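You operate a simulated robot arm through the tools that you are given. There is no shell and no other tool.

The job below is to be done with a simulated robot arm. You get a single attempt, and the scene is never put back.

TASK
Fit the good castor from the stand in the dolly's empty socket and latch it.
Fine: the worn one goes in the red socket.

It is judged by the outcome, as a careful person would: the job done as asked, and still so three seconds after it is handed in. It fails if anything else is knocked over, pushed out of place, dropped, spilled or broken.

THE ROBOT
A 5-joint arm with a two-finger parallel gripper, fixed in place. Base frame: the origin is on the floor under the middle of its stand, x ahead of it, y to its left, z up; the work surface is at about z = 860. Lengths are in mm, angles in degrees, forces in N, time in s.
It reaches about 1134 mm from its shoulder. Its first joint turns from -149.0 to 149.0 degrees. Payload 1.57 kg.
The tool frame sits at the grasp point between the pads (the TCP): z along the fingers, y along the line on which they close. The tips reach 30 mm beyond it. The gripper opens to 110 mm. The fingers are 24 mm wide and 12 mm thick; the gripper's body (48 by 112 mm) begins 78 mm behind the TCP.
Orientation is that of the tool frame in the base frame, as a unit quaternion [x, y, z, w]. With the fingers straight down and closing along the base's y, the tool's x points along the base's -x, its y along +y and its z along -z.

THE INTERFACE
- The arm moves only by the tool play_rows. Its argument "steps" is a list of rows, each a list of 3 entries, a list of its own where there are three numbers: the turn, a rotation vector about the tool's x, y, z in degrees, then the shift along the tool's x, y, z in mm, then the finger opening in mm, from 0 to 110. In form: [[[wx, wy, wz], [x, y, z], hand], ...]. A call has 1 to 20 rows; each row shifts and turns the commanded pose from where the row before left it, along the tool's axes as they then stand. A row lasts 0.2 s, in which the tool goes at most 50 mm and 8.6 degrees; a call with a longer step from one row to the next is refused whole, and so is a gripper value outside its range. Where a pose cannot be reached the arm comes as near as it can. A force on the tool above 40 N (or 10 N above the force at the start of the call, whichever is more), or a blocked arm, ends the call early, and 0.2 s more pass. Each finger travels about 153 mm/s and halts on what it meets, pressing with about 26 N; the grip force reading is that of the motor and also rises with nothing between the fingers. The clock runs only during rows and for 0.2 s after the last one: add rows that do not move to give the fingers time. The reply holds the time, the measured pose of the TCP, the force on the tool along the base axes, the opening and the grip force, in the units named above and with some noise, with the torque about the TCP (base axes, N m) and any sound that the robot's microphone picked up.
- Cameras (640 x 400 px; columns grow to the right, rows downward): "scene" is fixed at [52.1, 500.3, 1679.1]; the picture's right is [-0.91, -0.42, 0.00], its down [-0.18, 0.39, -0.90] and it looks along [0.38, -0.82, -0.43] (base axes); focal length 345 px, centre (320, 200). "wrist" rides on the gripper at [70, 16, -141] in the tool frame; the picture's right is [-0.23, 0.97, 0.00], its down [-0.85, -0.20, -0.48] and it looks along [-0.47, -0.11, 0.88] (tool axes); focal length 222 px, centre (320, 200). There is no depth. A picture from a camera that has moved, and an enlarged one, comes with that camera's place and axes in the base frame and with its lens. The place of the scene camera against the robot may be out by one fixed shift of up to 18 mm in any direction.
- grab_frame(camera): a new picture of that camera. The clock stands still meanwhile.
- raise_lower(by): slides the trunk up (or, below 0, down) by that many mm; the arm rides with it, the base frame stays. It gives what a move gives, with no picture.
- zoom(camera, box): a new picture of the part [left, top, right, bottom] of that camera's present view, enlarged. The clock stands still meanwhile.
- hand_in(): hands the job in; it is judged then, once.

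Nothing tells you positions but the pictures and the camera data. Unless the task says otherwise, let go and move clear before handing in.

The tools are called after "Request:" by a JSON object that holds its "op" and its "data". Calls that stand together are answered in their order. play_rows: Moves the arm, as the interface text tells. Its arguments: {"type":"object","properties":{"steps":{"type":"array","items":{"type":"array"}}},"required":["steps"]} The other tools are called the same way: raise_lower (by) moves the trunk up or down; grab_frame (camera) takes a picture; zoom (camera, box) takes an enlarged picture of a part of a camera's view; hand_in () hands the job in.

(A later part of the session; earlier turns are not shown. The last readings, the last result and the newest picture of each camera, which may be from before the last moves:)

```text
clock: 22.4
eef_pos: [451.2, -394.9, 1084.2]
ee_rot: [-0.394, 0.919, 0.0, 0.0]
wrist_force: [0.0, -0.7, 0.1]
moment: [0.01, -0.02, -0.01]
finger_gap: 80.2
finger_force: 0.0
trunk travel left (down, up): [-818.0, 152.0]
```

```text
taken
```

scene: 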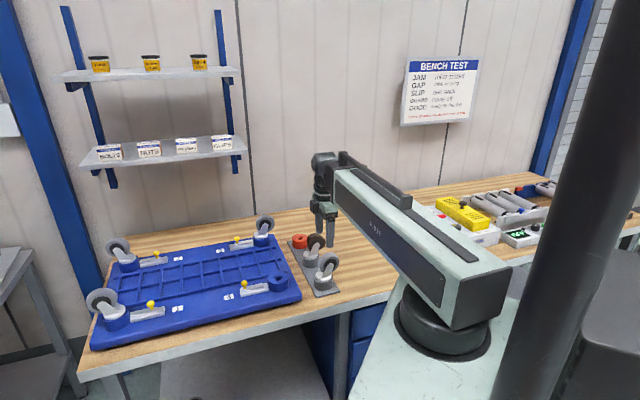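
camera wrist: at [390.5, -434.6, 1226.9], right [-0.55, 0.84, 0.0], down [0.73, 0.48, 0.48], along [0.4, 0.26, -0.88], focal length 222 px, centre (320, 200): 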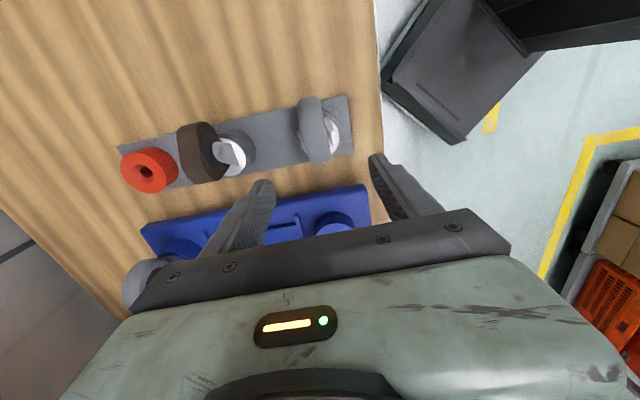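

Request:
{"op": "zoom", "data": {"camera": "wrist", "box": [264, 80, 376, 170]}}

Request:
{"op": "zoom", "data": {"camera": "wrist", "box": [110, 110, 270, 210]}}

```text
4.44 times, centred on (320, 125) of wrist
camera zoom: at [390.5, -434.6, 1226.9], right [-0.55, 0.84, 0.0], down [0.73, 0.48, 0.48], along [0.4, 0.26, -0.88], focal length 987 px, centre (320, 533)
```

zoom: 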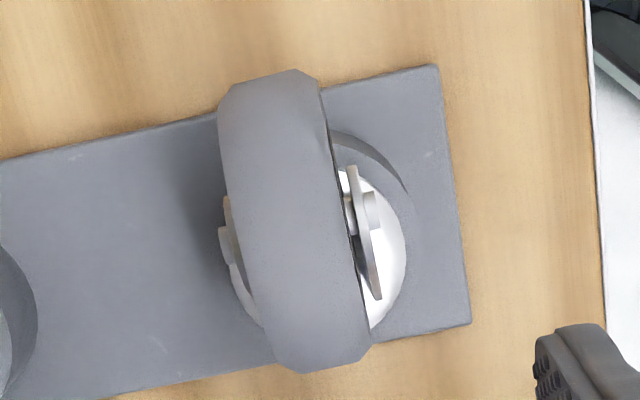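

```text
4.00 times, centred on (190, 160) of wrist
camera zoom: at [390.5, -434.6, 1226.9], right [-0.55, 0.84, 0.0], down [0.73, 0.48, 0.48], along [0.4, 0.26, -0.88], focal length 888 px, centre (840, 360)
```

zoom: 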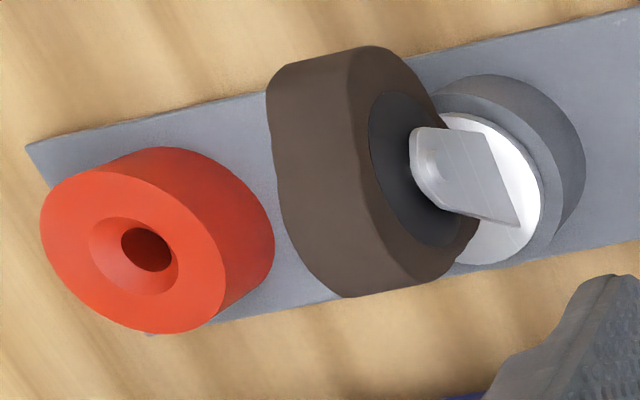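

The third view confirms the wheel centre to within 1 mm. I'll correct by about 2 mm and lower around the fork in two stages.

Request:
{"op": "play_rows", "data": {"steps": [[[0, 0, 0], [-1.3, -1.5, 0], 80], [[0, 0, 0], [0, 0, 0], 80]]}}

Request:
{"op": "raise_lower", "data": {"by": -60}}

Request:
{"op": "grab_frame", "data": {"camera": "wrist"}}

Request:
{"op": "zoom", "data": {"camera": "scene", "box": [290, 220, 370, 300]}}

```text
clock: 23.0
eef_pos: [454.4, -395.2, 1085.5]
ee_rot: [-0.393, 0.919, 0.0, 0.001]
wrist_force: [1.2, -0.4, 0.0]
moment: [-0.03, -0.03, 0.04]
finger_gap: 79.8
finger_force: 0.0
trunk travel left (down, up): [-818.0, 152.0]
```

```text
clock: 24.0
eef_pos: [453.2, -396.7, 1024.2]
ee_rot: [-0.394, 0.919, 0.0, 0.0]
wrist_force: [0.1, 1.0, -0.5]
moment: [-0.01, 0.0, -0.02]
finger_gap: 80.0
finger_force: 0.0
trunk travel left (down, up): [-758.0, 212.0]
```

```text
taken
camera wrist: at [393.4, -434.0, 1166.9], right [-0.55, 0.84, 0.0], down [0.73, 0.48, 0.48], along [0.4, 0.26, -0.88], focal length 222 px, centre (320, 200)
```

wrist: 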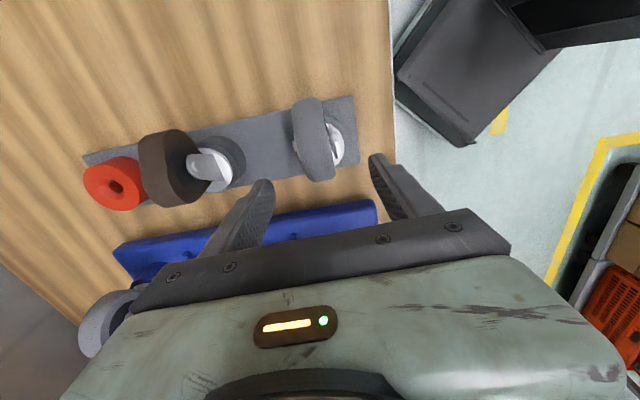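

```text
5.00 times, centred on (330, 260) of scene
camera zoom: at [52.1, 500.3, 1679.1], right [-0.91, -0.42, 0.0], down [-0.18, 0.39, -0.9], along [0.38, -0.82, -0.43], focal length 1725 px, centre (270, -100)
```

zoom: 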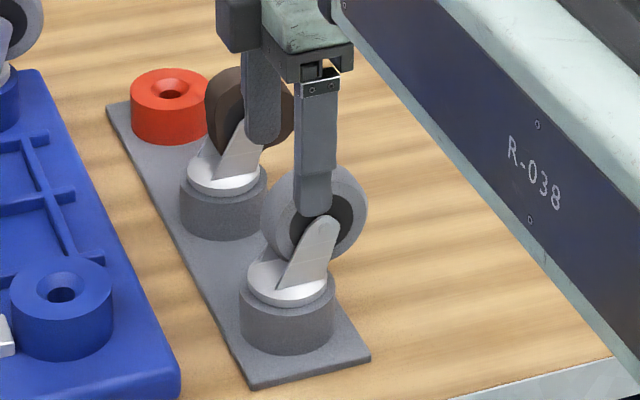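

Request:
{"op": "raise_lower", "data": {"by": -60}}

Request:
{"op": "grab_frame", "data": {"camera": "wrist"}}

Request:
{"op": "zoom", "data": {"camera": "scene", "box": [290, 230, 370, 300]}}

```text
clock: 25.0
eef_pos: [454.0, -395.4, 965.1]
ee_rot: [-0.394, 0.919, 0.0, 0.0]
wrist_force: [-0.7, 0.0, -0.4]
moment: [0.0, 0.02, 0.02]
finger_gap: 80.3
finger_force: 0.1
trunk travel left (down, up): [-698.0, 272.0]
```

```text
taken
camera wrist: at [393.4, -434.0, 1106.9], right [-0.55, 0.84, 0.0], down [0.73, 0.48, 0.48], along [0.4, 0.26, -0.88], focal length 222 px, centre (320, 200)
```

wrist: 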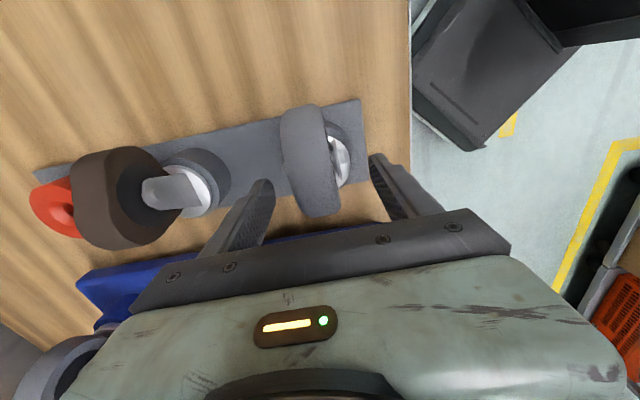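

```text
5.71 times, centred on (330, 265) of scene
camera zoom: at [52.1, 500.3, 1679.1], right [-0.91, -0.42, 0.0], down [-0.18, 0.39, -0.9], along [0.38, -0.82, -0.43], focal length 1971 px, centre (263, -171)
```

zoom: 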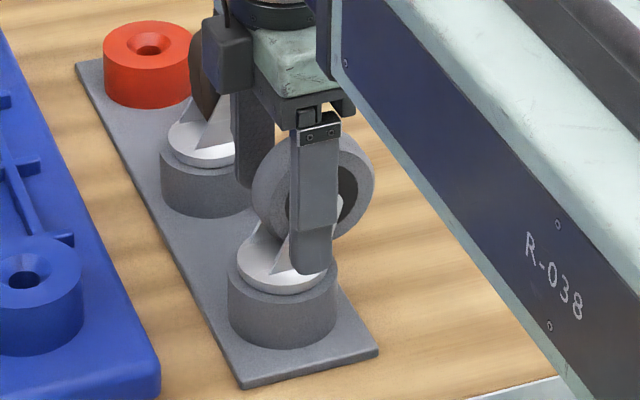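

The fingers straddle the fork cleanly. I'll go down the last 12 mm and close.

Request:
{"op": "raise_lower", "data": {"by": -12}}

Request:
{"op": "play_rows", "data": {"steps": [[[0, 0, 0], [0, 0, 0], 60], [[0, 0, 0], [0, 0, 0], 45], [[0, 0, 0], [0, 0, 0], 36], [[0, 0, 0], [0, 0, 0], 28], [[0, 0, 0], [0, 0, 0], 20], [[0, 0, 0], [0, 0, 0], 20], [[0, 0, 0], [0, 0, 0], 20]]}}

Request:
{"op": "zoom", "data": {"camera": "scene", "box": [298, 246, 346, 300]}}

Request:
{"op": "zoom", "data": {"camera": "wrist", "box": [240, 90, 400, 210]}}

```text
clock: 25.6
eef_pos: [453.0, -395.6, 951.5]
ee_rot: [-0.394, 0.919, 0.0, 0.0]
wrist_force: [-0.1, -0.5, 0.0]
moment: [0.0, 0.01, -0.01]
finger_gap: 79.9
finger_force: 0.0
trunk travel left (down, up): [-686.0, 284.0]
```

```text
clock: 27.2
eef_pos: [452.6, -394.2, 952.3]
ee_rot: [-0.394, 0.919, 0.0, 0.0]
wrist_force: [-1.9, 1.9, -0.6]
moment: [0.06, 0.11, -0.05]
finger_gap: 36.1
finger_force: 26.1
trunk travel left (down, up): [-686.0, 284.0]
```

```text
7.41 times, centred on (322, 273) of scene
camera zoom: at [52.1, 500.3, 1679.1], right [-0.91, -0.42, 0.0], down [-0.18, 0.39, -0.9], along [0.38, -0.82, -0.43], focal length 2555 px, centre (305, -341)
```

zoom: 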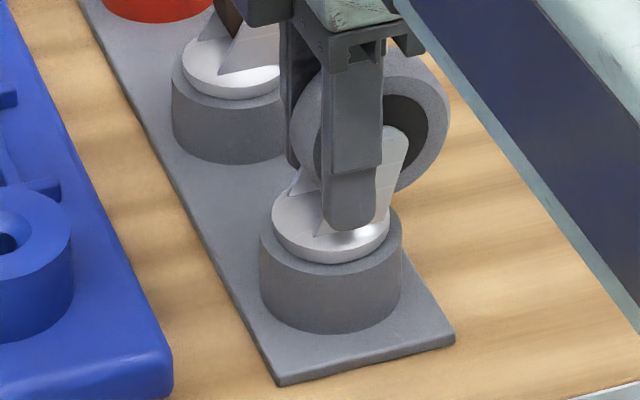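

```text
3.33 times, centred on (320, 150) of wrist
camera zoom: at [393.3, -433.9, 1095.0], right [-0.55, 0.84, 0.0], down [0.73, 0.48, 0.48], along [0.4, 0.26, -0.88], focal length 740 px, centre (320, 367)
```

zoom: 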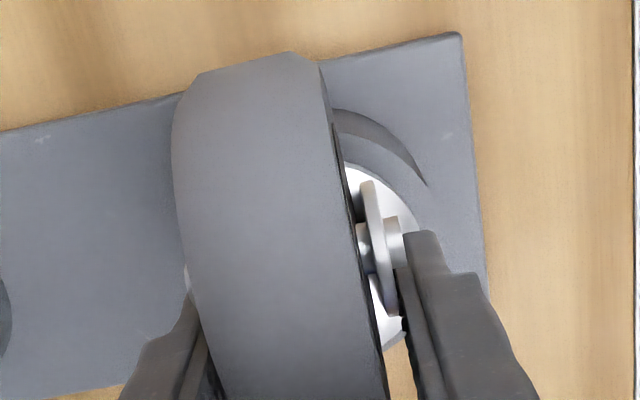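

The fork is gripped at 36 mm with 26 N, clear of the axle bolt. I'll lift a little and check.

Request:
{"op": "raise_lower", "data": {"by": 12}}

Request:
{"op": "zoom", "data": {"camera": "scene", "box": [298, 240, 346, 294]}}

```text
clock: 27.8
eef_pos: [453.9, -396.3, 964.2]
ee_rot: [-0.394, 0.919, 0.0, 0.0]
wrist_force: [0.3, 0.7, -4.2]
moment: [0.02, -0.06, 0.0]
finger_gap: 35.9
finger_force: 25.6
trunk travel left (down, up): [-698.0, 272.0]
```

```text
7.41 times, centred on (322, 267) of scene
camera zoom: at [52.1, 500.3, 1679.1], right [-0.91, -0.42, 0.0], down [-0.18, 0.39, -0.9], along [0.38, -0.82, -0.43], focal length 2555 px, centre (305, -296)
```

zoom: 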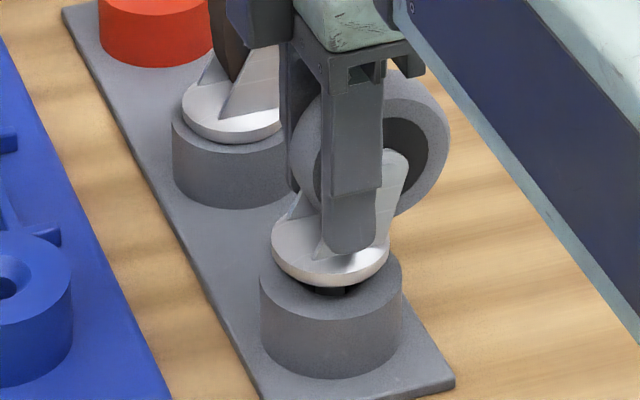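

It lifts cleanly at about 4 N. I'll raise further to bring the stem out and see its length.

Request:
{"op": "raise_lower", "data": {"by": 40}}

Request:
{"op": "raise_lower", "data": {"by": 60}}

Request:
{"op": "zoom", "data": {"camera": "scene", "box": [280, 210, 370, 300]}}

Request:
{"op": "grab_frame", "data": {"camera": "wrist"}}

```text
clock: 28.7
eef_pos: [453.7, -395.9, 1003.5]
ee_rot: [-0.394, 0.919, 0.0, 0.001]
wrist_force: [0.2, 0.5, -3.8]
moment: [0.04, -0.01, -0.01]
finger_gap: 35.9
finger_force: 26.2
trunk travel left (down, up): [-738.0, 232.0]
```

```text
clock: 29.7
eef_pos: [454.2, -397.3, 1065.1]
ee_rot: [-0.394, 0.919, 0.0, 0.0]
wrist_force: [0.3, 0.0, -4.7]
moment: [0.05, -0.03, 0.04]
finger_gap: 35.8
finger_force: 25.9
trunk travel left (down, up): [-798.0, 172.0]
```

```text
4.44 times, centred on (325, 255) of scene
camera zoom: at [52.1, 500.3, 1679.1], right [-0.91, -0.42, 0.0], down [-0.18, 0.39, -0.9], along [0.38, -0.82, -0.43], focal length 1533 px, centre (298, -44)
```

zoom: 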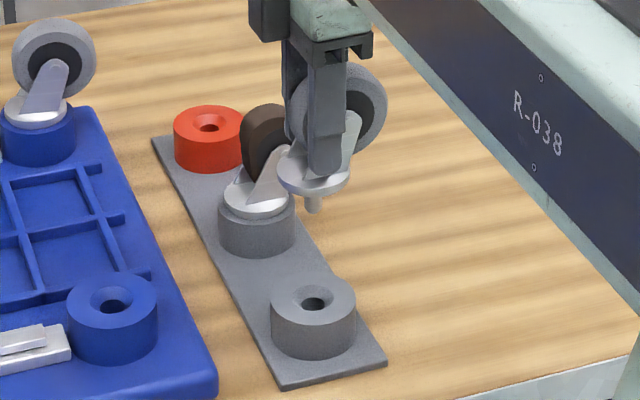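

```text
taken
camera wrist: at [393.7, -434.2, 1206.7], right [-0.55, 0.84, 0.0], down [0.73, 0.48, 0.48], along [0.4, 0.26, -0.88], focal length 222 px, centre (320, 200)
```

wrist: 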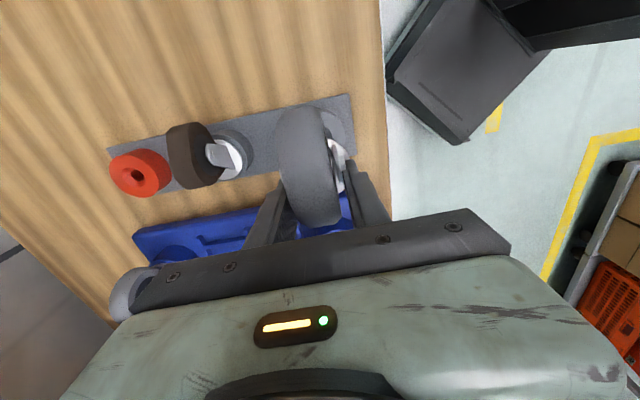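

The castor is out and level, with a short stem. I'll zoom on the stem and both sockets to work out the exact translation.

Request:
{"op": "zoom", "data": {"camera": "scene", "box": [308, 232, 340, 262]}}

Request:
{"op": "zoom", "data": {"camera": "scene", "box": [308, 262, 340, 292]}}

Request:
{"op": "zoom", "data": {"camera": "scene", "box": [262, 262, 294, 292]}}

```text
13.33 times, centred on (324, 247) of scene
camera zoom: at [52.1, 500.3, 1679.1], right [-0.91, -0.42, 0.0], down [-0.18, 0.39, -0.9], along [0.38, -0.82, -0.43], focal length 4599 px, centre (267, -427)
```

zoom: 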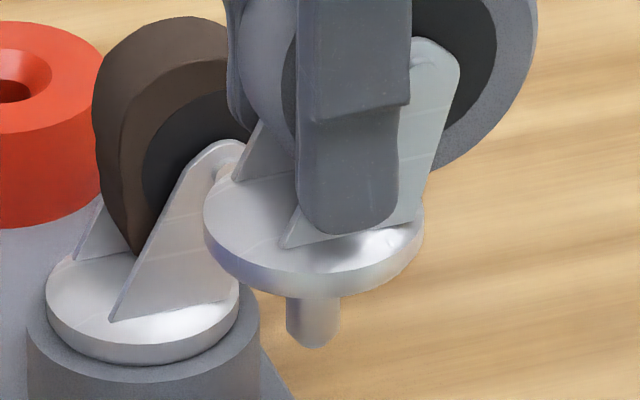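

```text
13.33 times, centred on (324, 277) of scene
camera zoom: at [52.1, 500.3, 1679.1], right [-0.91, -0.42, 0.0], down [-0.18, 0.39, -0.9], along [0.38, -0.82, -0.43], focal length 4599 px, centre (267, -827)
```

zoom: 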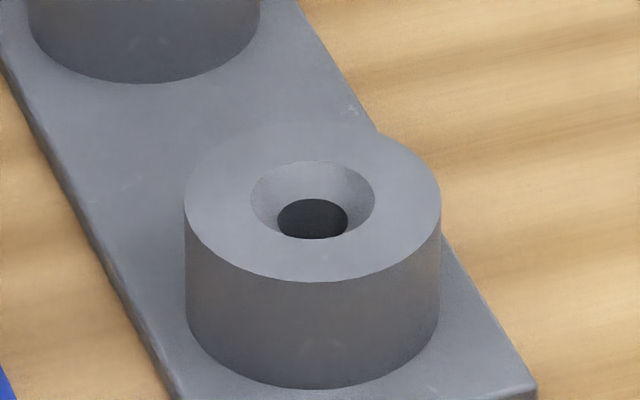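

```text
13.33 times, centred on (278, 277) of scene
camera zoom: at [52.1, 500.3, 1679.1], right [-0.91, -0.42, 0.0], down [-0.18, 0.39, -0.9], along [0.38, -0.82, -0.43], focal length 4599 px, centre (880, -827)
```

zoom: 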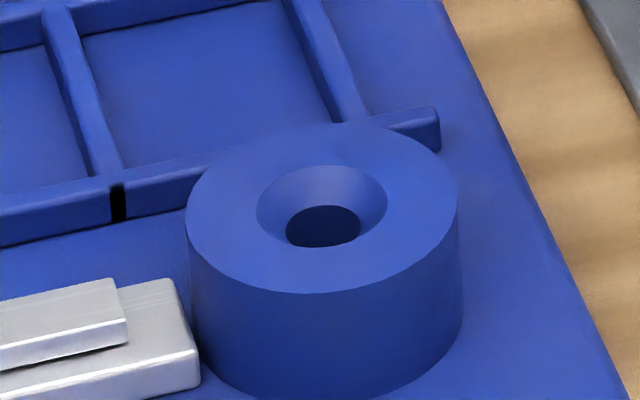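

Stem diameter is about 13.5 mm, the hole is about 18 mm, and the chamfer gives good lead-in. I'll move partway so the wrist camera can see the empty stand socket and I can fix its position accurately.

Request:
{"op": "play_rows", "data": {"steps": [[[0, 0, 0], [-20, -1, 0], 20], [[0, 0, 0], [-20, -1, 0], 20], [[0, 0, 0], [-20, -1, 0], 20], [[0, 0, 0], [-18.4, -1.2, 0], 20], [[0, 0, 0], [0, 0, 0], 20]]}}

Request:
{"op": "grab_frame", "data": {"camera": "wrist"}}

Request:
{"op": "zoom", "data": {"camera": "wrist", "box": [270, 50, 350, 100]}}

```text
clock: 30.9
eef_pos: [511.4, -342.3, 1064.3]
ee_rot: [-0.394, 0.919, 0.0, 0.0]
wrist_force: [-0.2, 1.3, -4.4]
moment: [0.04, 0.03, 0.0]
finger_gap: 36.1
finger_force: 25.8
trunk travel left (down, up): [-798.0, 172.0]
```

```text
taken
camera wrist: at [450.6, -380.6, 1206.8], right [-0.55, 0.84, 0.0], down [0.73, 0.48, 0.48], along [0.4, 0.26, -0.88], focal length 222 px, centre (320, 200)
```

wrist: 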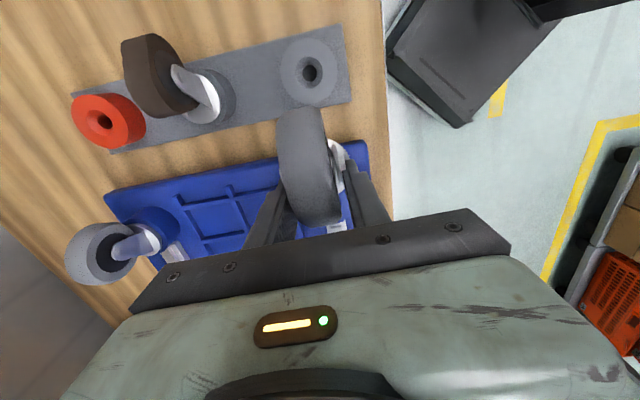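

```text
8.00 times, centred on (310, 75) of wrist
camera zoom: at [450.6, -380.6, 1206.8], right [-0.55, 0.84, 0.0], down [0.73, 0.48, 0.48], along [0.4, 0.26, -0.88], focal length 1777 px, centre (400, 1200)
```

zoom: 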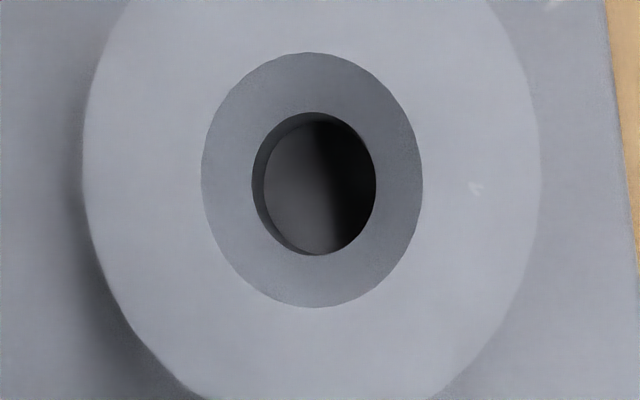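

The stand hole is at (452.8,-394.8). I'll measure the dolly hole with the same camera attitude so any error cancels, passing over at a safe height.

Request:
{"op": "play_rows", "data": {"steps": [[[0, 0, 0], [-32, -1.82, 0], 20], [[0, 0, 0], [-32, -1.82, 0], 20], [[0, 0, 0], [-32, -1.82, 0], 20], [[0, 0, 0], [-32, -1.82, 0], 20], [[0, 0, 0], [-32, -1.82, 0], 20], [[0, 0, 0], [0, 0, 0], 20]]}}

Request:
{"op": "grab_frame", "data": {"camera": "wrist"}}

Request:
{"op": "zoom", "data": {"camera": "wrist", "box": [270, 50, 350, 100]}}

```text
clock: 32.3
eef_pos: [629.0, -232.6, 1064.4]
ee_rot: [-0.394, 0.919, 0.0, 0.0]
wrist_force: [-0.1, 1.2, -4.1]
moment: [0.04, -0.06, -0.02]
finger_gap: 35.6
finger_force: 26.1
trunk travel left (down, up): [-798.0, 172.0]
```

```text
taken
camera wrist: at [569.3, -271.4, 1206.7], right [-0.55, 0.84, 0.0], down [0.73, 0.48, 0.48], along [0.4, 0.26, -0.88], focal length 222 px, centre (320, 200)
```

wrist: 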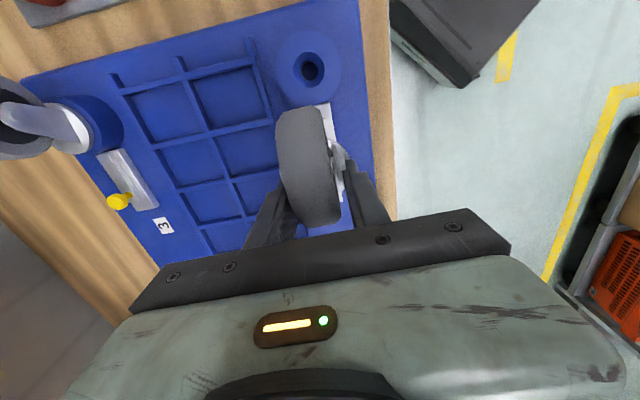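

```text
8.00 times, centred on (310, 75) of wrist
camera zoom: at [569.3, -271.4, 1206.7], right [-0.55, 0.84, 0.0], down [0.73, 0.48, 0.48], along [0.4, 0.26, -0.88], focal length 1777 px, centre (400, 1200)
```

zoom: 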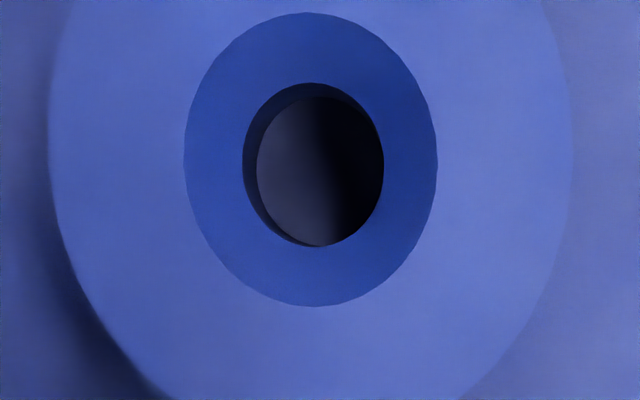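

The dolly hole is confirmed at (569.3,-285.2), so the needed translation is (116.5,109.6). I'll move back to put the stem over the hole, lower to just above it and check with the scene camera.

Request:
{"op": "play_rows", "data": {"steps": [[[0, 0, 0], [26.4, 2.25, 0], 20], [[0, 0, 0], [26.4, 2.25, 0], 20], [[0, 0, 0], [26.5, 2.25, 0], 20], [[0, 0, 0], [0, 0, 0], 20]]}}

Request:
{"op": "raise_lower", "data": {"by": -40}}

Request:
{"op": "grab_frame", "data": {"camera": "wrist"}}

Request:
{"op": "zoom", "data": {"camera": "scene", "box": [254, 240, 302, 290]}}

```text
clock: 33.3
eef_pos: [567.2, -286.8, 1064.3]
ee_rot: [-0.394, 0.919, 0.0, -0.001]
wrist_force: [0.5, -0.7, -4.6]
moment: [0.05, -0.03, 0.01]
finger_gap: 35.9
finger_force: 26.1
trunk travel left (down, up): [-798.0, 172.0]
```

```text
clock: 34.1
eef_pos: [567.6, -286.8, 1025.7]
ee_rot: [-0.394, 0.919, 0.0, 0.0]
wrist_force: [-0.5, -0.4, -4.3]
moment: [0.03, -0.02, 0.02]
finger_gap: 36.0
finger_force: 26.4
trunk travel left (down, up): [-758.0, 212.0]
```

```text
taken
camera wrist: at [508.1, -325.0, 1166.7], right [-0.55, 0.84, 0.0], down [0.73, 0.48, 0.48], along [0.4, 0.26, -0.88], focal length 222 px, centre (320, 200)
```

wrist: 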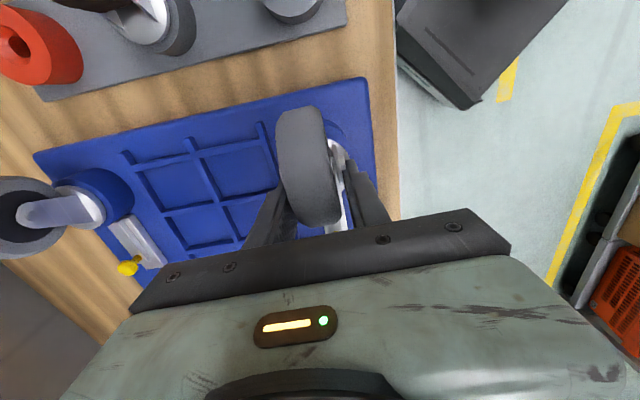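

```text
8.00 times, centred on (278, 265) of scene
camera zoom: at [52.1, 500.3, 1679.1], right [-0.91, -0.42, 0.0], down [-0.18, 0.39, -0.9], along [0.38, -0.82, -0.43], focal length 2760 px, centre (656, -320)
```

zoom: 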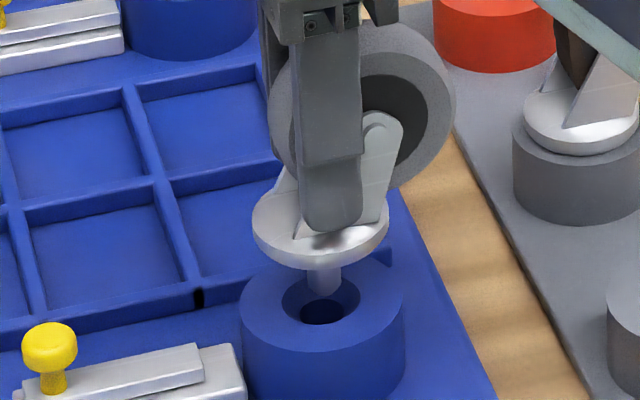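

The stem sits about 1.8 mm off along the view, which matches the camera-pose reading. I'll correct that and then lower in small steps into the hole.

Request:
{"op": "play_rows", "data": {"steps": [[[0, 0, 0], [-1.7, -0.7, 0], 20], [[0, 0, 0], [0, 0, 0], 20]]}}

Request:
{"op": "grab_frame", "data": {"camera": "wrist"}}

Request:
{"op": "zoom", "data": {"camera": "scene", "box": [262, 255, 294, 285]}}

```text
clock: 34.7
eef_pos: [569.1, -284.8, 1026.0]
ee_rot: [-0.393, 0.92, 0.001, 0.0]
wrist_force: [-0.3, 0.0, -4.8]
moment: [0.01, -0.06, 0.01]
finger_gap: 35.9
finger_force: 26.2
trunk travel left (down, up): [-758.0, 212.0]
```

```text
taken
camera wrist: at [509.6, -324.2, 1166.7], right [-0.55, 0.84, 0.0], down [0.73, 0.48, 0.48], along [0.4, 0.26, -0.88], focal length 222 px, centre (320, 200)
```

wrist: 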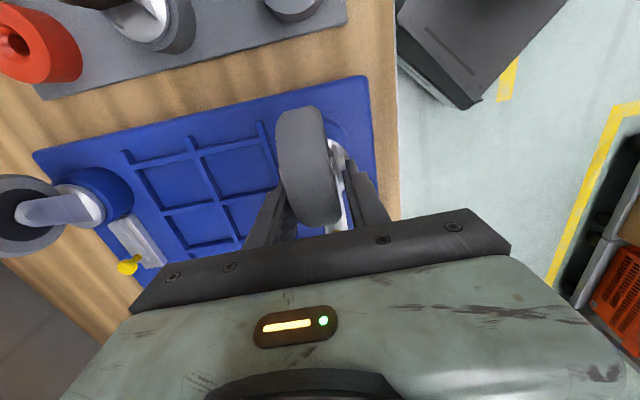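

```text
13.33 times, centred on (278, 270) of scene
camera zoom: at [52.1, 500.3, 1679.1], right [-0.91, -0.42, 0.0], down [-0.18, 0.39, -0.9], along [0.38, -0.82, -0.43], focal length 4599 px, centre (880, -733)
```

zoom: 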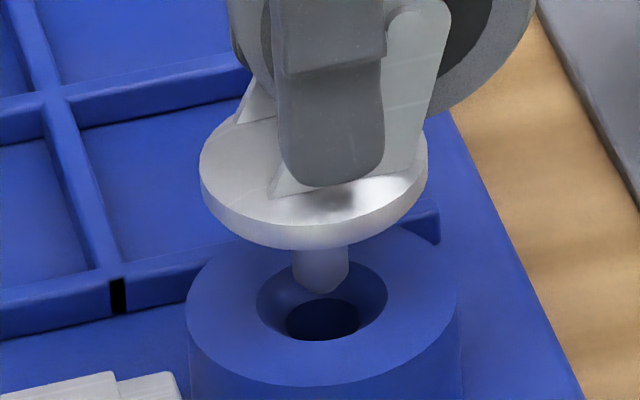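

The stem is aligned within about 1 mm. I'll lower it into the hole step by step, watching the force.

Request:
{"op": "raise_lower", "data": {"by": -14}}

Request:
{"op": "zoom", "data": {"camera": "scene", "box": [262, 255, 294, 285]}}

```text
clock: 35.3
eef_pos: [569.5, -286.3, 1010.6]
ee_rot: [-0.394, 0.919, -0.001, 0.0]
wrist_force: [-0.7, 1.0, -4.0]
moment: [0.0, -0.02, 0.01]
finger_gap: 35.9
finger_force: 26.6
trunk travel left (down, up): [-744.0, 226.0]
```

```text
13.33 times, centred on (278, 270) of scene
camera zoom: at [52.1, 500.3, 1679.1], right [-0.91, -0.42, 0.0], down [-0.18, 0.39, -0.9], along [0.38, -0.82, -0.43], focal length 4599 px, centre (880, -733)
```

zoom: 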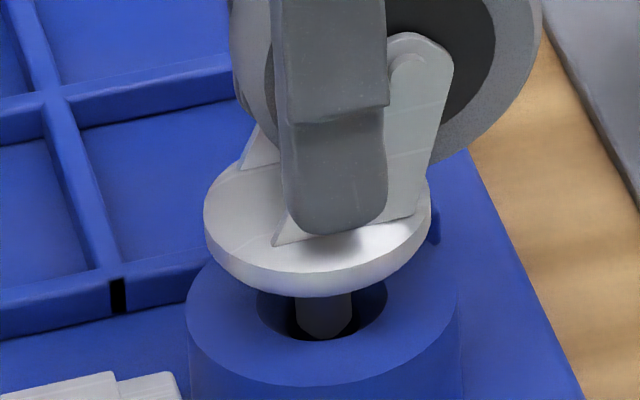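

Request:
{"op": "raise_lower", "data": {"by": -9}}

Request:
{"op": "zoom", "data": {"camera": "scene", "box": [262, 255, 294, 285]}}

```text
clock: 35.9
eef_pos: [568.6, -285.8, 1000.7]
ee_rot: [-0.394, 0.919, 0.0, 0.0]
wrist_force: [-0.5, 0.1, -3.3]
moment: [0.03, -0.02, -0.04]
finger_gap: 35.7
finger_force: 26.3
trunk travel left (down, up): [-735.0, 235.0]
```

```text
13.33 times, centred on (278, 270) of scene
camera zoom: at [52.1, 500.3, 1679.1], right [-0.91, -0.42, 0.0], down [-0.18, 0.39, -0.9], along [0.38, -0.82, -0.43], focal length 4599 px, centre (880, -733)
```

zoom: 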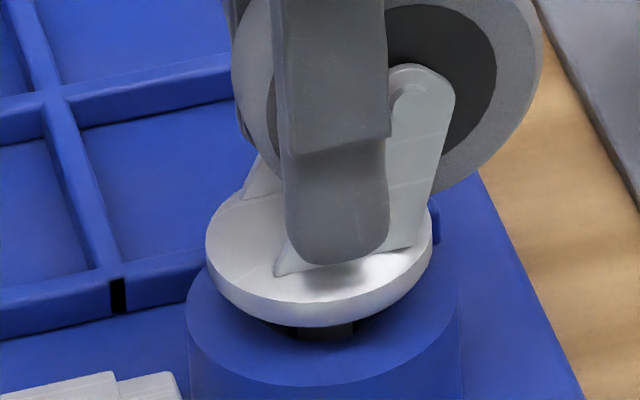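

Request:
{"op": "raise_lower", "data": {"by": -6}}

Request:
{"op": "raise_lower", "data": {"by": -2}}

Request:
{"op": "zoom", "data": {"camera": "scene", "box": [262, 255, 294, 285]}}

```text
clock: 36.4
eef_pos: [570.1, -286.9, 995.7]
ee_rot: [-0.394, 0.919, 0.0, 0.001]
wrist_force: [-0.3, -0.2, -4.3]
moment: [0.06, -0.06, 0.0]
finger_gap: 36.0
finger_force: 26.3
trunk travel left (down, up): [-729.0, 241.0]
```

```text
clock: 37.0
eef_pos: [569.7, -285.5, 993.6]
ee_rot: [-0.395, 0.919, 0.0, -0.001]
wrist_force: [-0.2, -0.2, -4.7]
moment: [0.02, -0.04, 0.04]
finger_gap: 36.1
finger_force: 26.2
trunk travel left (down, up): [-727.0, 243.0]
```

```text
13.33 times, centred on (278, 270) of scene
camera zoom: at [52.1, 500.3, 1679.1], right [-0.91, -0.42, 0.0], down [-0.18, 0.39, -0.9], along [0.38, -0.82, -0.43], focal length 4599 px, centre (880, -733)
```

zoom: 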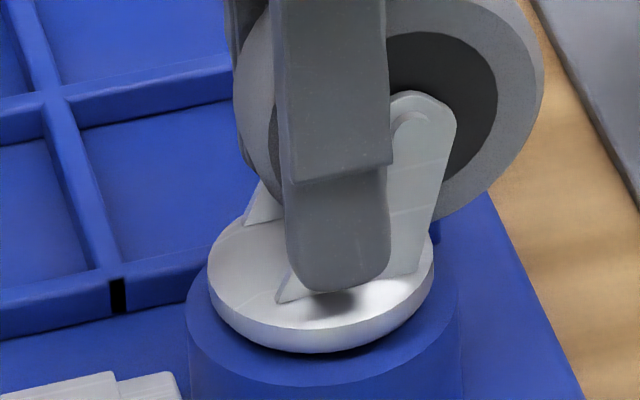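

It's almost seated and still hanging freely, so I'll continue in 1 mm steps until the force shows contact.

Request:
{"op": "raise_lower", "data": {"by": -1}}

Request:
{"op": "raise_lower", "data": {"by": -1}}

Request:
{"op": "zoom", "data": {"camera": "scene", "box": [262, 255, 294, 285]}}

```text
clock: 37.5
eef_pos: [569.4, -285.8, 993.2]
ee_rot: [-0.393, 0.919, 0.0, 0.0]
wrist_force: [0.0, 0.4, -5.0]
moment: [0.04, -0.04, 0.03]
finger_gap: 35.7
finger_force: 26.4
trunk travel left (down, up): [-726.0, 244.0]
```

```text
clock: 38.0
eef_pos: [568.9, -285.8, 991.2]
ee_rot: [-0.394, 0.919, 0.0, -0.001]
wrist_force: [0.5, 0.4, -3.4]
moment: [0.03, -0.06, 0.02]
finger_gap: 35.8
finger_force: 25.8
trunk travel left (down, up): [-725.0, 245.0]
```

```text
13.33 times, centred on (278, 270) of scene
camera zoom: at [52.1, 500.3, 1679.1], right [-0.91, -0.42, 0.0], down [-0.18, 0.39, -0.9], along [0.38, -0.82, -0.43], focal length 4599 px, centre (880, -733)
```

zoom: 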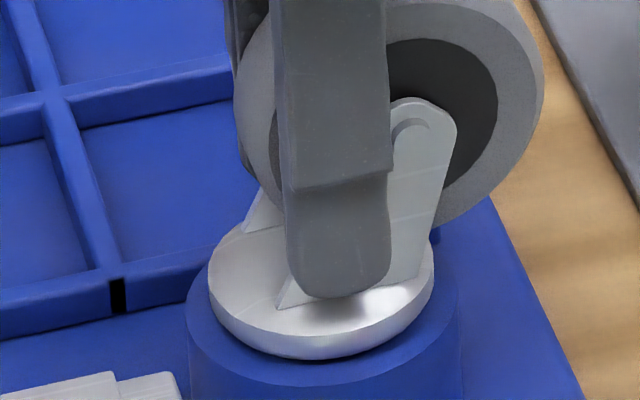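

Request:
{"op": "raise_lower", "data": {"by": -1}}

Request:
{"op": "raise_lower", "data": {"by": -1}}

Request:
{"op": "zoom", "data": {"camera": "scene", "box": [262, 255, 294, 285]}}

```text
clock: 38.5
eef_pos: [568.9, -286.3, 989.8]
ee_rot: [-0.394, 0.919, 0.0, 0.0]
wrist_force: [0.3, -0.7, -4.4]
moment: [0.02, -0.04, 0.0]
finger_gap: 36.1
finger_force: 26.2
trunk travel left (down, up): [-724.0, 246.0]
```

```text
clock: 39.0
eef_pos: [568.9, -286.3, 989.3]
ee_rot: [-0.393, 0.919, 0.0, 0.0]
wrist_force: [2.0, -1.6, 3.2]
moment: [-0.01, 0.05, 0.02]
finger_gap: 36.1
finger_force: 25.2
trunk travel left (down, up): [-723.0, 247.0]
```

```text
13.33 times, centred on (278, 270) of scene
camera zoom: at [52.1, 500.3, 1679.1], right [-0.91, -0.42, 0.0], down [-0.18, 0.39, -0.9], along [0.38, -0.82, -0.43], focal length 4599 px, centre (880, -733)
```

zoom: 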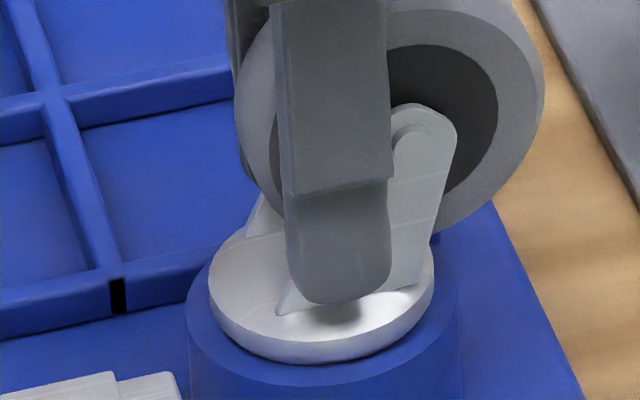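

The force has flipped to a light upward push, so the castor is seated. I'll open the fingers, check it stays put, then rise clear.

Request:
{"op": "play_rows", "data": {"steps": [[[0, 0, 0], [0, 0, 0], 38], [[0, 0, 0], [0, 0, 0], 44], [[0, 0, 0], [0, 0, 0], 55], [[0, 0, 0], [0, 0, 0], 70], [[0, 0, 0], [0, 0, 0], 76], [[0, 0, 0], [0, 0, 0], 76]]}}

Request:
{"op": "zoom", "data": {"camera": "scene", "box": [254, 240, 302, 290]}}

Request:
{"op": "zoom", "data": {"camera": "wrist", "box": [240, 90, 400, 210]}}

```text
clock: 40.4
eef_pos: [569.0, -284.9, 989.3]
ee_rot: [-0.394, 0.919, 0.0, 0.0]
wrist_force: [-0.1, 0.0, 0.3]
moment: [-0.02, 0.0, -0.01]
finger_gap: 76.0
finger_force: 0.1
trunk travel left (down, up): [-723.0, 247.0]
```

```text
8.00 times, centred on (278, 265) of scene
camera zoom: at [52.1, 500.3, 1679.1], right [-0.91, -0.42, 0.0], down [-0.18, 0.39, -0.9], along [0.38, -0.82, -0.43], focal length 2760 px, centre (656, -320)
```

zoom: 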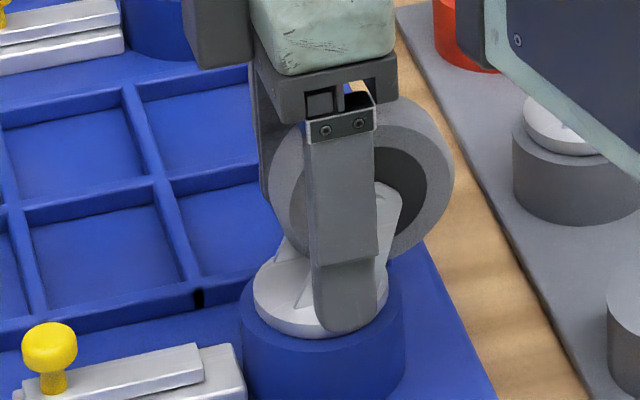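

```text
3.33 times, centred on (320, 150) of wrist
camera zoom: at [509.3, -324.1, 1131.9], right [-0.55, 0.84, 0.0], down [0.73, 0.48, 0.48], along [0.4, 0.26, -0.88], focal length 740 px, centre (320, 367)
```

zoom: 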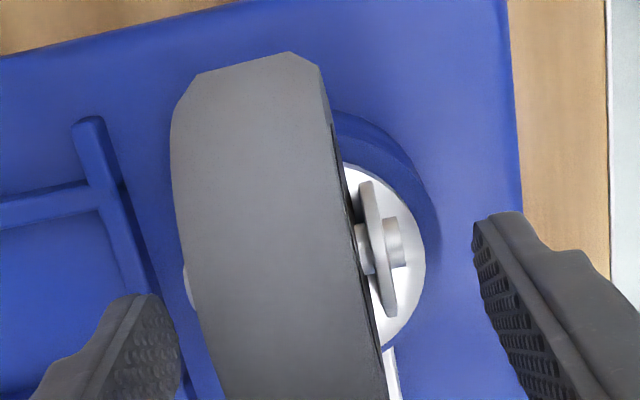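

Request:
{"op": "raise_lower", "data": {"by": 120}}

Request:
{"op": "grab_frame", "data": {"camera": "scene"}}

Request:
{"op": "zoom", "data": {"camera": "scene", "box": [220, 240, 300, 290]}}

Request:
{"op": "grab_frame", "data": {"camera": "wrist"}}

```text
clock: 41.9
eef_pos: [569.7, -286.1, 1109.0]
ee_rot: [-0.394, 0.919, 0.0, 0.0]
wrist_force: [-0.2, -0.1, 1.2]
moment: [-0.01, -0.01, -0.02]
finger_gap: 76.1
finger_force: 0.0
trunk travel left (down, up): [-843.0, 127.0]
```

```text
taken
```

scene: 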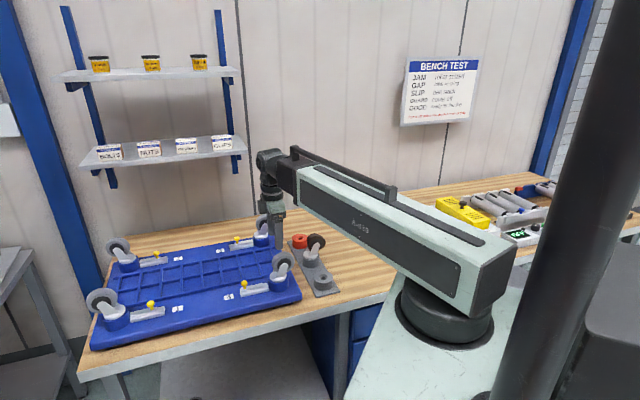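

```text
8.00 times, centred on (260, 265) of scene
camera zoom: at [52.1, 500.3, 1679.1], right [-0.91, -0.42, 0.0], down [-0.18, 0.39, -0.9], along [0.38, -0.82, -0.43], focal length 2760 px, centre (800, -320)
```

zoom: 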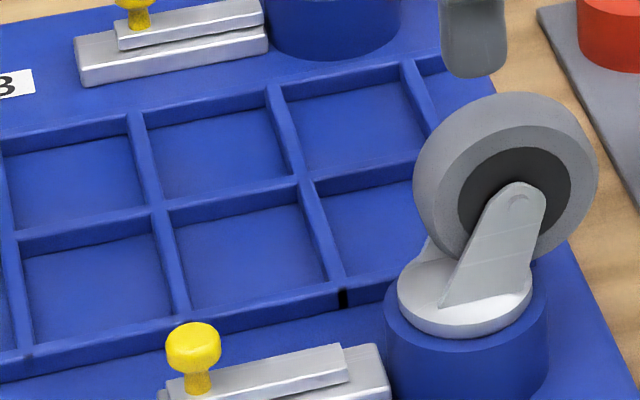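

```text
taken
camera wrist: at [509.4, -324.1, 1251.9], right [-0.55, 0.84, 0.0], down [0.73, 0.48, 0.48], along [0.4, 0.26, -0.88], focal length 222 px, centre (320, 200)
```

wrist: 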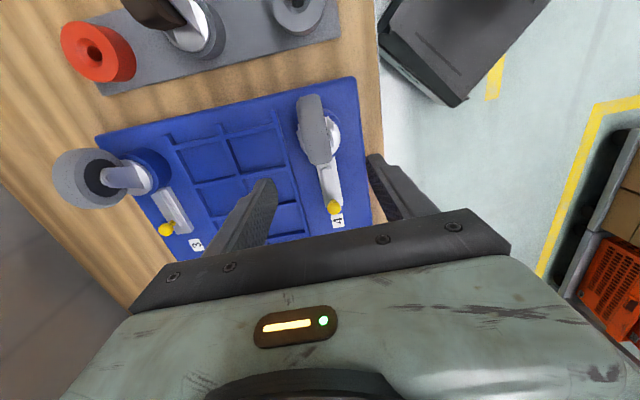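

The castor stands upright and seated in socket 4. Now I'll go back over the knob at about (649,-206), turn to close along the bar, and push the latch shut.

Request:
{"op": "play_rows", "data": {"steps": [[[0, 0, 0], [-37.1, -1.33, 0], 76], [[0, 0, 0], [-37.1, -1.33, 0], 76], [[0, 0, 0], [-37.1, -1.33, 0], 70], [[0, 0, 7.625], [0, 0, 0], 60], [[0, 0, 7.625], [0, 0, 0], 50], [[0, 0, 7.625], [0, 0, 0], 50], [[0, 0, 7.625], [0, 0, 0], 50], [[0, 0, 7.625], [0, 0, 0], 50], [[0, 0, 7.625], [0, 0, 0], 50], [[0, 0, 7.625], [0, 0, 0], 50], [[0, 0, 7.625], [0, 0, 0], 50], [[0, 0, 7.625], [0, 0, 0], 50], [[0, 0, 7.625], [0, 0, 0], 50], [[0, 0, 7.625], [0, 0, 0], 50], [[0, 0, 7.625], [0, 0, 0], 50], [[0, 0, 0], [0, 0, 0], 50]]}}

Request:
{"op": "grab_frame", "data": {"camera": "wrist"}}

Request:
{"op": "zoom", "data": {"camera": "wrist", "box": [236, 110, 380, 190]}}

```text
clock: 45.3
eef_pos: [648.6, -207.8, 1111.4]
ee_rot: [0.383, 0.924, 0.001, 0.0]
wrist_force: [-0.5, -0.7, -1.0]
moment: [0.02, -0.01, -0.01]
finger_gap: 50.2
finger_force: 0.1
trunk travel left (down, up): [-843.0, 127.0]
```

```text
taken
camera wrist: at [611.0, -146.0, 1251.9], right [0.85, 0.53, 0.0], down [0.46, -0.75, 0.48], along [0.25, -0.41, -0.88], focal length 222 px, centre (320, 200)
```

wrist: 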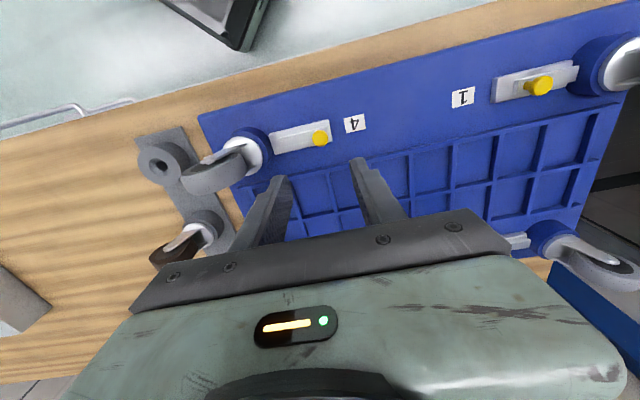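

```text
4.44 times, centred on (308, 150) of wrist
camera zoom: at [611.0, -146.0, 1251.9], right [0.85, 0.53, 0.0], down [0.46, -0.75, 0.48], along [0.25, -0.41, -0.88], focal length 987 px, centre (373, 422)
```

zoom: 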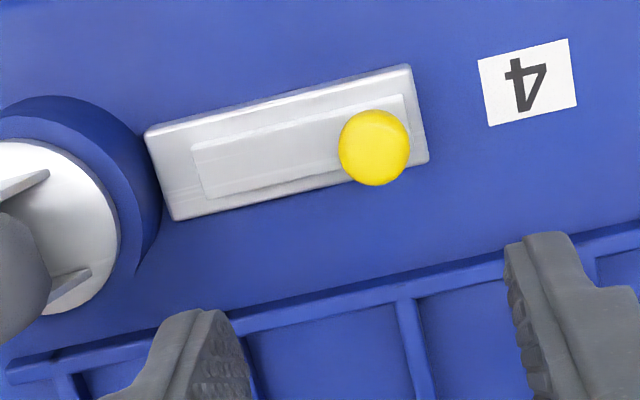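

The knob is right under the gripper. I'll lower to the same grip height as before.

Request:
{"op": "raise_lower", "data": {"by": -100}}

Request:
{"op": "raise_lower", "data": {"by": -45}}

Request:
{"op": "zoom", "data": {"camera": "scene", "box": [218, 240, 298, 300]}}

Request:
{"op": "grab_frame", "data": {"camera": "wrist"}}

```text
clock: 46.6
eef_pos: [648.8, -208.9, 1009.4]
ee_rot: [0.383, 0.924, 0.001, -0.001]
wrist_force: [0.4, -0.6, -0.2]
moment: [0.01, 0.02, 0.01]
finger_gap: 50.2
finger_force: 0.1
trunk travel left (down, up): [-743.0, 227.0]
```

```text
clock: 47.5
eef_pos: [648.5, -208.7, 964.6]
ee_rot: [0.383, 0.924, 0.0, 0.0]
wrist_force: [0.1, 0.4, 0.5]
moment: [-0.02, -0.01, 0.0]
finger_gap: 50.2
finger_force: 0.0
trunk travel left (down, up): [-698.0, 272.0]
```

```text
6.67 times, centred on (258, 270) of scene
camera zoom: at [52.1, 500.3, 1679.1], right [-0.91, -0.42, 0.0], down [-0.18, 0.39, -0.9], along [0.38, -0.82, -0.43], focal length 2300 px, centre (733, -267)
```

zoom: 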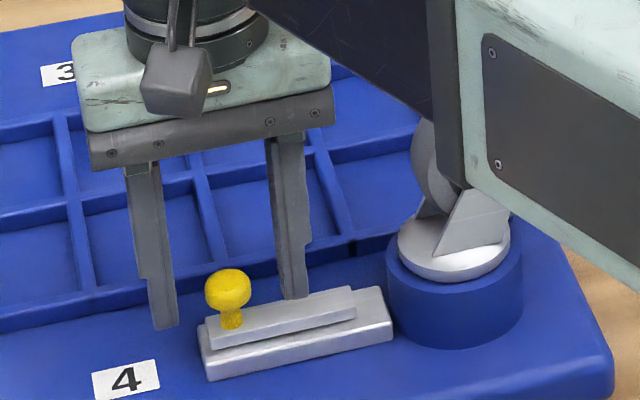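

```text
taken
camera wrist: at [610.8, -146.0, 1106.9], right [0.85, 0.53, 0.0], down [0.46, -0.75, 0.48], along [0.25, -0.41, -0.88], focal length 222 px, centre (320, 200)
```

wrist: 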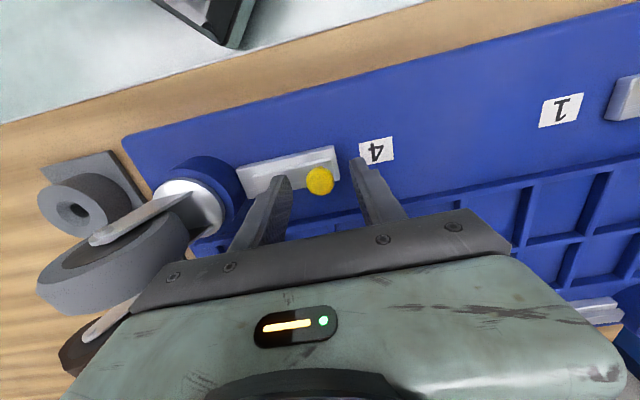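

I'll close on the knob, then push it towards the socket in small steps.

Request:
{"op": "play_rows", "data": {"steps": [[[0, 0, 0], [0, 0, 0], 36], [[0, 0, 0], [0, 0, 0], 26], [[0, 0, 0], [0, 0, 0], 18], [[0, 0, 0], [0, 0, 0], 15], [[0, 0, 0], [0, 0, 0], 15], [[0, 0, 0], [0, -2, 0], 15], [[0, 0, 0], [0, -2, 0], 15], [[0, 0, 0], [0, -2, 0], 15], [[0, 0, 0], [0, -2, 0], 15], [[0, 0, 0], [0, 0, 0], 15]]}}

Request:
{"op": "zoom", "data": {"camera": "scene", "box": [218, 240, 298, 300]}}

```text
clock: 49.7
eef_pos: [641.3, -214.2, 965.2]
ee_rot: [0.383, 0.924, -0.001, 0.0]
wrist_force: [3.3, -2.8, 4.1]
moment: [-0.15, -0.13, 0.0]
finger_gap: 20.7
finger_force: 34.4
trunk travel left (down, up): [-698.0, 272.0]
```

```text
6.67 times, centred on (258, 270) of scene
camera zoom: at [52.1, 500.3, 1679.1], right [-0.91, -0.42, 0.0], down [-0.18, 0.39, -0.9], along [0.38, -0.82, -0.43], focal length 2300 px, centre (733, -267)
```

zoom: 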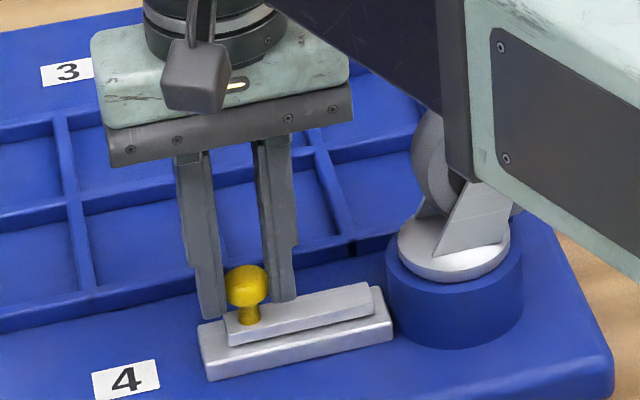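

It's sliding normally and about halfway. I'll continue towards the closed position and watch for the stop.

Request:
{"op": "play_rows", "data": {"steps": [[[0, 0, 0], [0, -2, 0], 15], [[0, 0, 0], [0, -2, 0], 15], [[0, 0, 0], [0, -2, 0], 15], [[0, 0, 0], [0, -1.5, 0], 15], [[0, 0, 0], [0, 0, 0], 15]]}}

Request:
{"op": "zoom", "data": {"camera": "scene", "box": [218, 240, 298, 300]}}

Request:
{"op": "zoom", "data": {"camera": "wrist", "box": [240, 130, 400, 230]}}

```text
clock: 50.9
eef_pos: [638.4, -218.8, 964.5]
ee_rot: [0.383, 0.924, 0.001, -0.001]
wrist_force: [-5.0, 1.7, -4.7]
moment: [-0.04, 0.05, -0.01]
finger_gap: 20.9
finger_force: 33.7
trunk travel left (down, up): [-698.0, 272.0]
```

```text
6.67 times, centred on (258, 270) of scene
camera zoom: at [52.1, 500.3, 1679.1], right [-0.91, -0.42, 0.0], down [-0.18, 0.39, -0.9], along [0.38, -0.82, -0.43], focal length 2300 px, centre (733, -267)
```

zoom: 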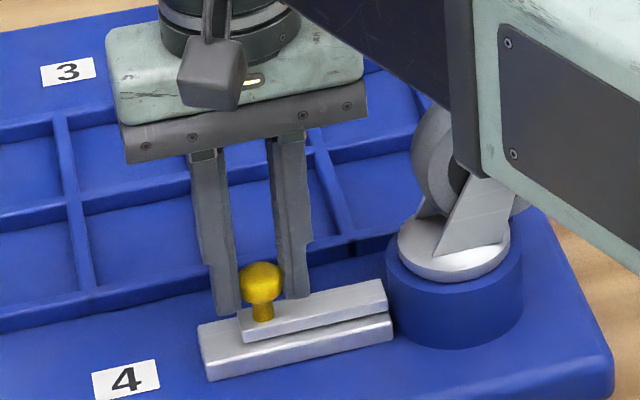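

```text
4.00 times, centred on (320, 180) of wrist
camera zoom: at [600.2, -156.9, 1106.9], right [0.85, 0.53, 0.0], down [0.46, -0.75, 0.48], along [0.25, -0.41, -0.88], focal length 888 px, centre (320, 280)
```

zoom: 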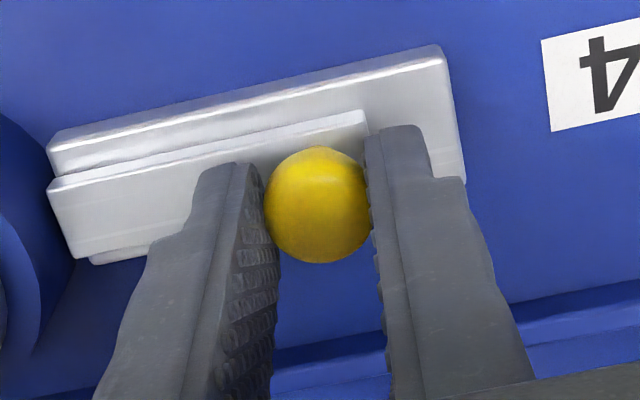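

It's within about 1 mm of where the latch started. I'll push the last bit gently until it meets the stop.

Request:
{"op": "play_rows", "data": {"steps": [[[0, 0, 0], [0, -1, 0], 15], [[0, 0, 0], [0, 0, 0], 15]]}}

Request:
{"op": "play_rows", "data": {"steps": [[[0, 0, 0], [0, -1, 0], 15], [[0, 0, 0], [0, 0, 0], 15]]}}

Request:
{"op": "zoom", "data": {"camera": "wrist", "box": [240, 130, 400, 230]}}

```text
clock: 51.5
eef_pos: [637.3, -219.8, 965.2]
ee_rot: [0.383, 0.924, -0.001, 0.0]
wrist_force: [-2.5, 4.8, -5.0]
moment: [0.37, 0.32, 0.01]
finger_gap: 21.0
finger_force: 34.4
trunk travel left (down, up): [-698.0, 272.0]
```

```text
clock: 52.1
eef_pos: [637.1, -220.1, 964.7]
ee_rot: [0.382, 0.924, -0.001, 0.0]
wrist_force: [7.3, 7.6, 3.3]
moment: [0.53, 0.03, 0.03]
finger_gap: 21.1
finger_force: 34.2
trunk travel left (down, up): [-698.0, 272.0]
```

```text
4.00 times, centred on (320, 180) of wrist
camera zoom: at [599.2, -157.4, 1106.8], right [0.85, 0.53, 0.0], down [0.46, -0.75, 0.48], along [0.25, -0.41, -0.88], focal length 888 px, centre (320, 280)
```

zoom: 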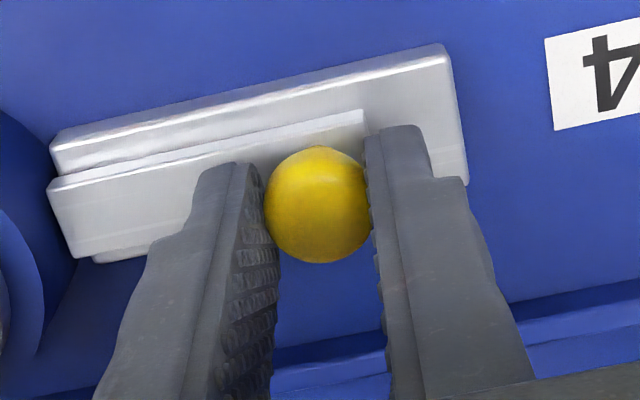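

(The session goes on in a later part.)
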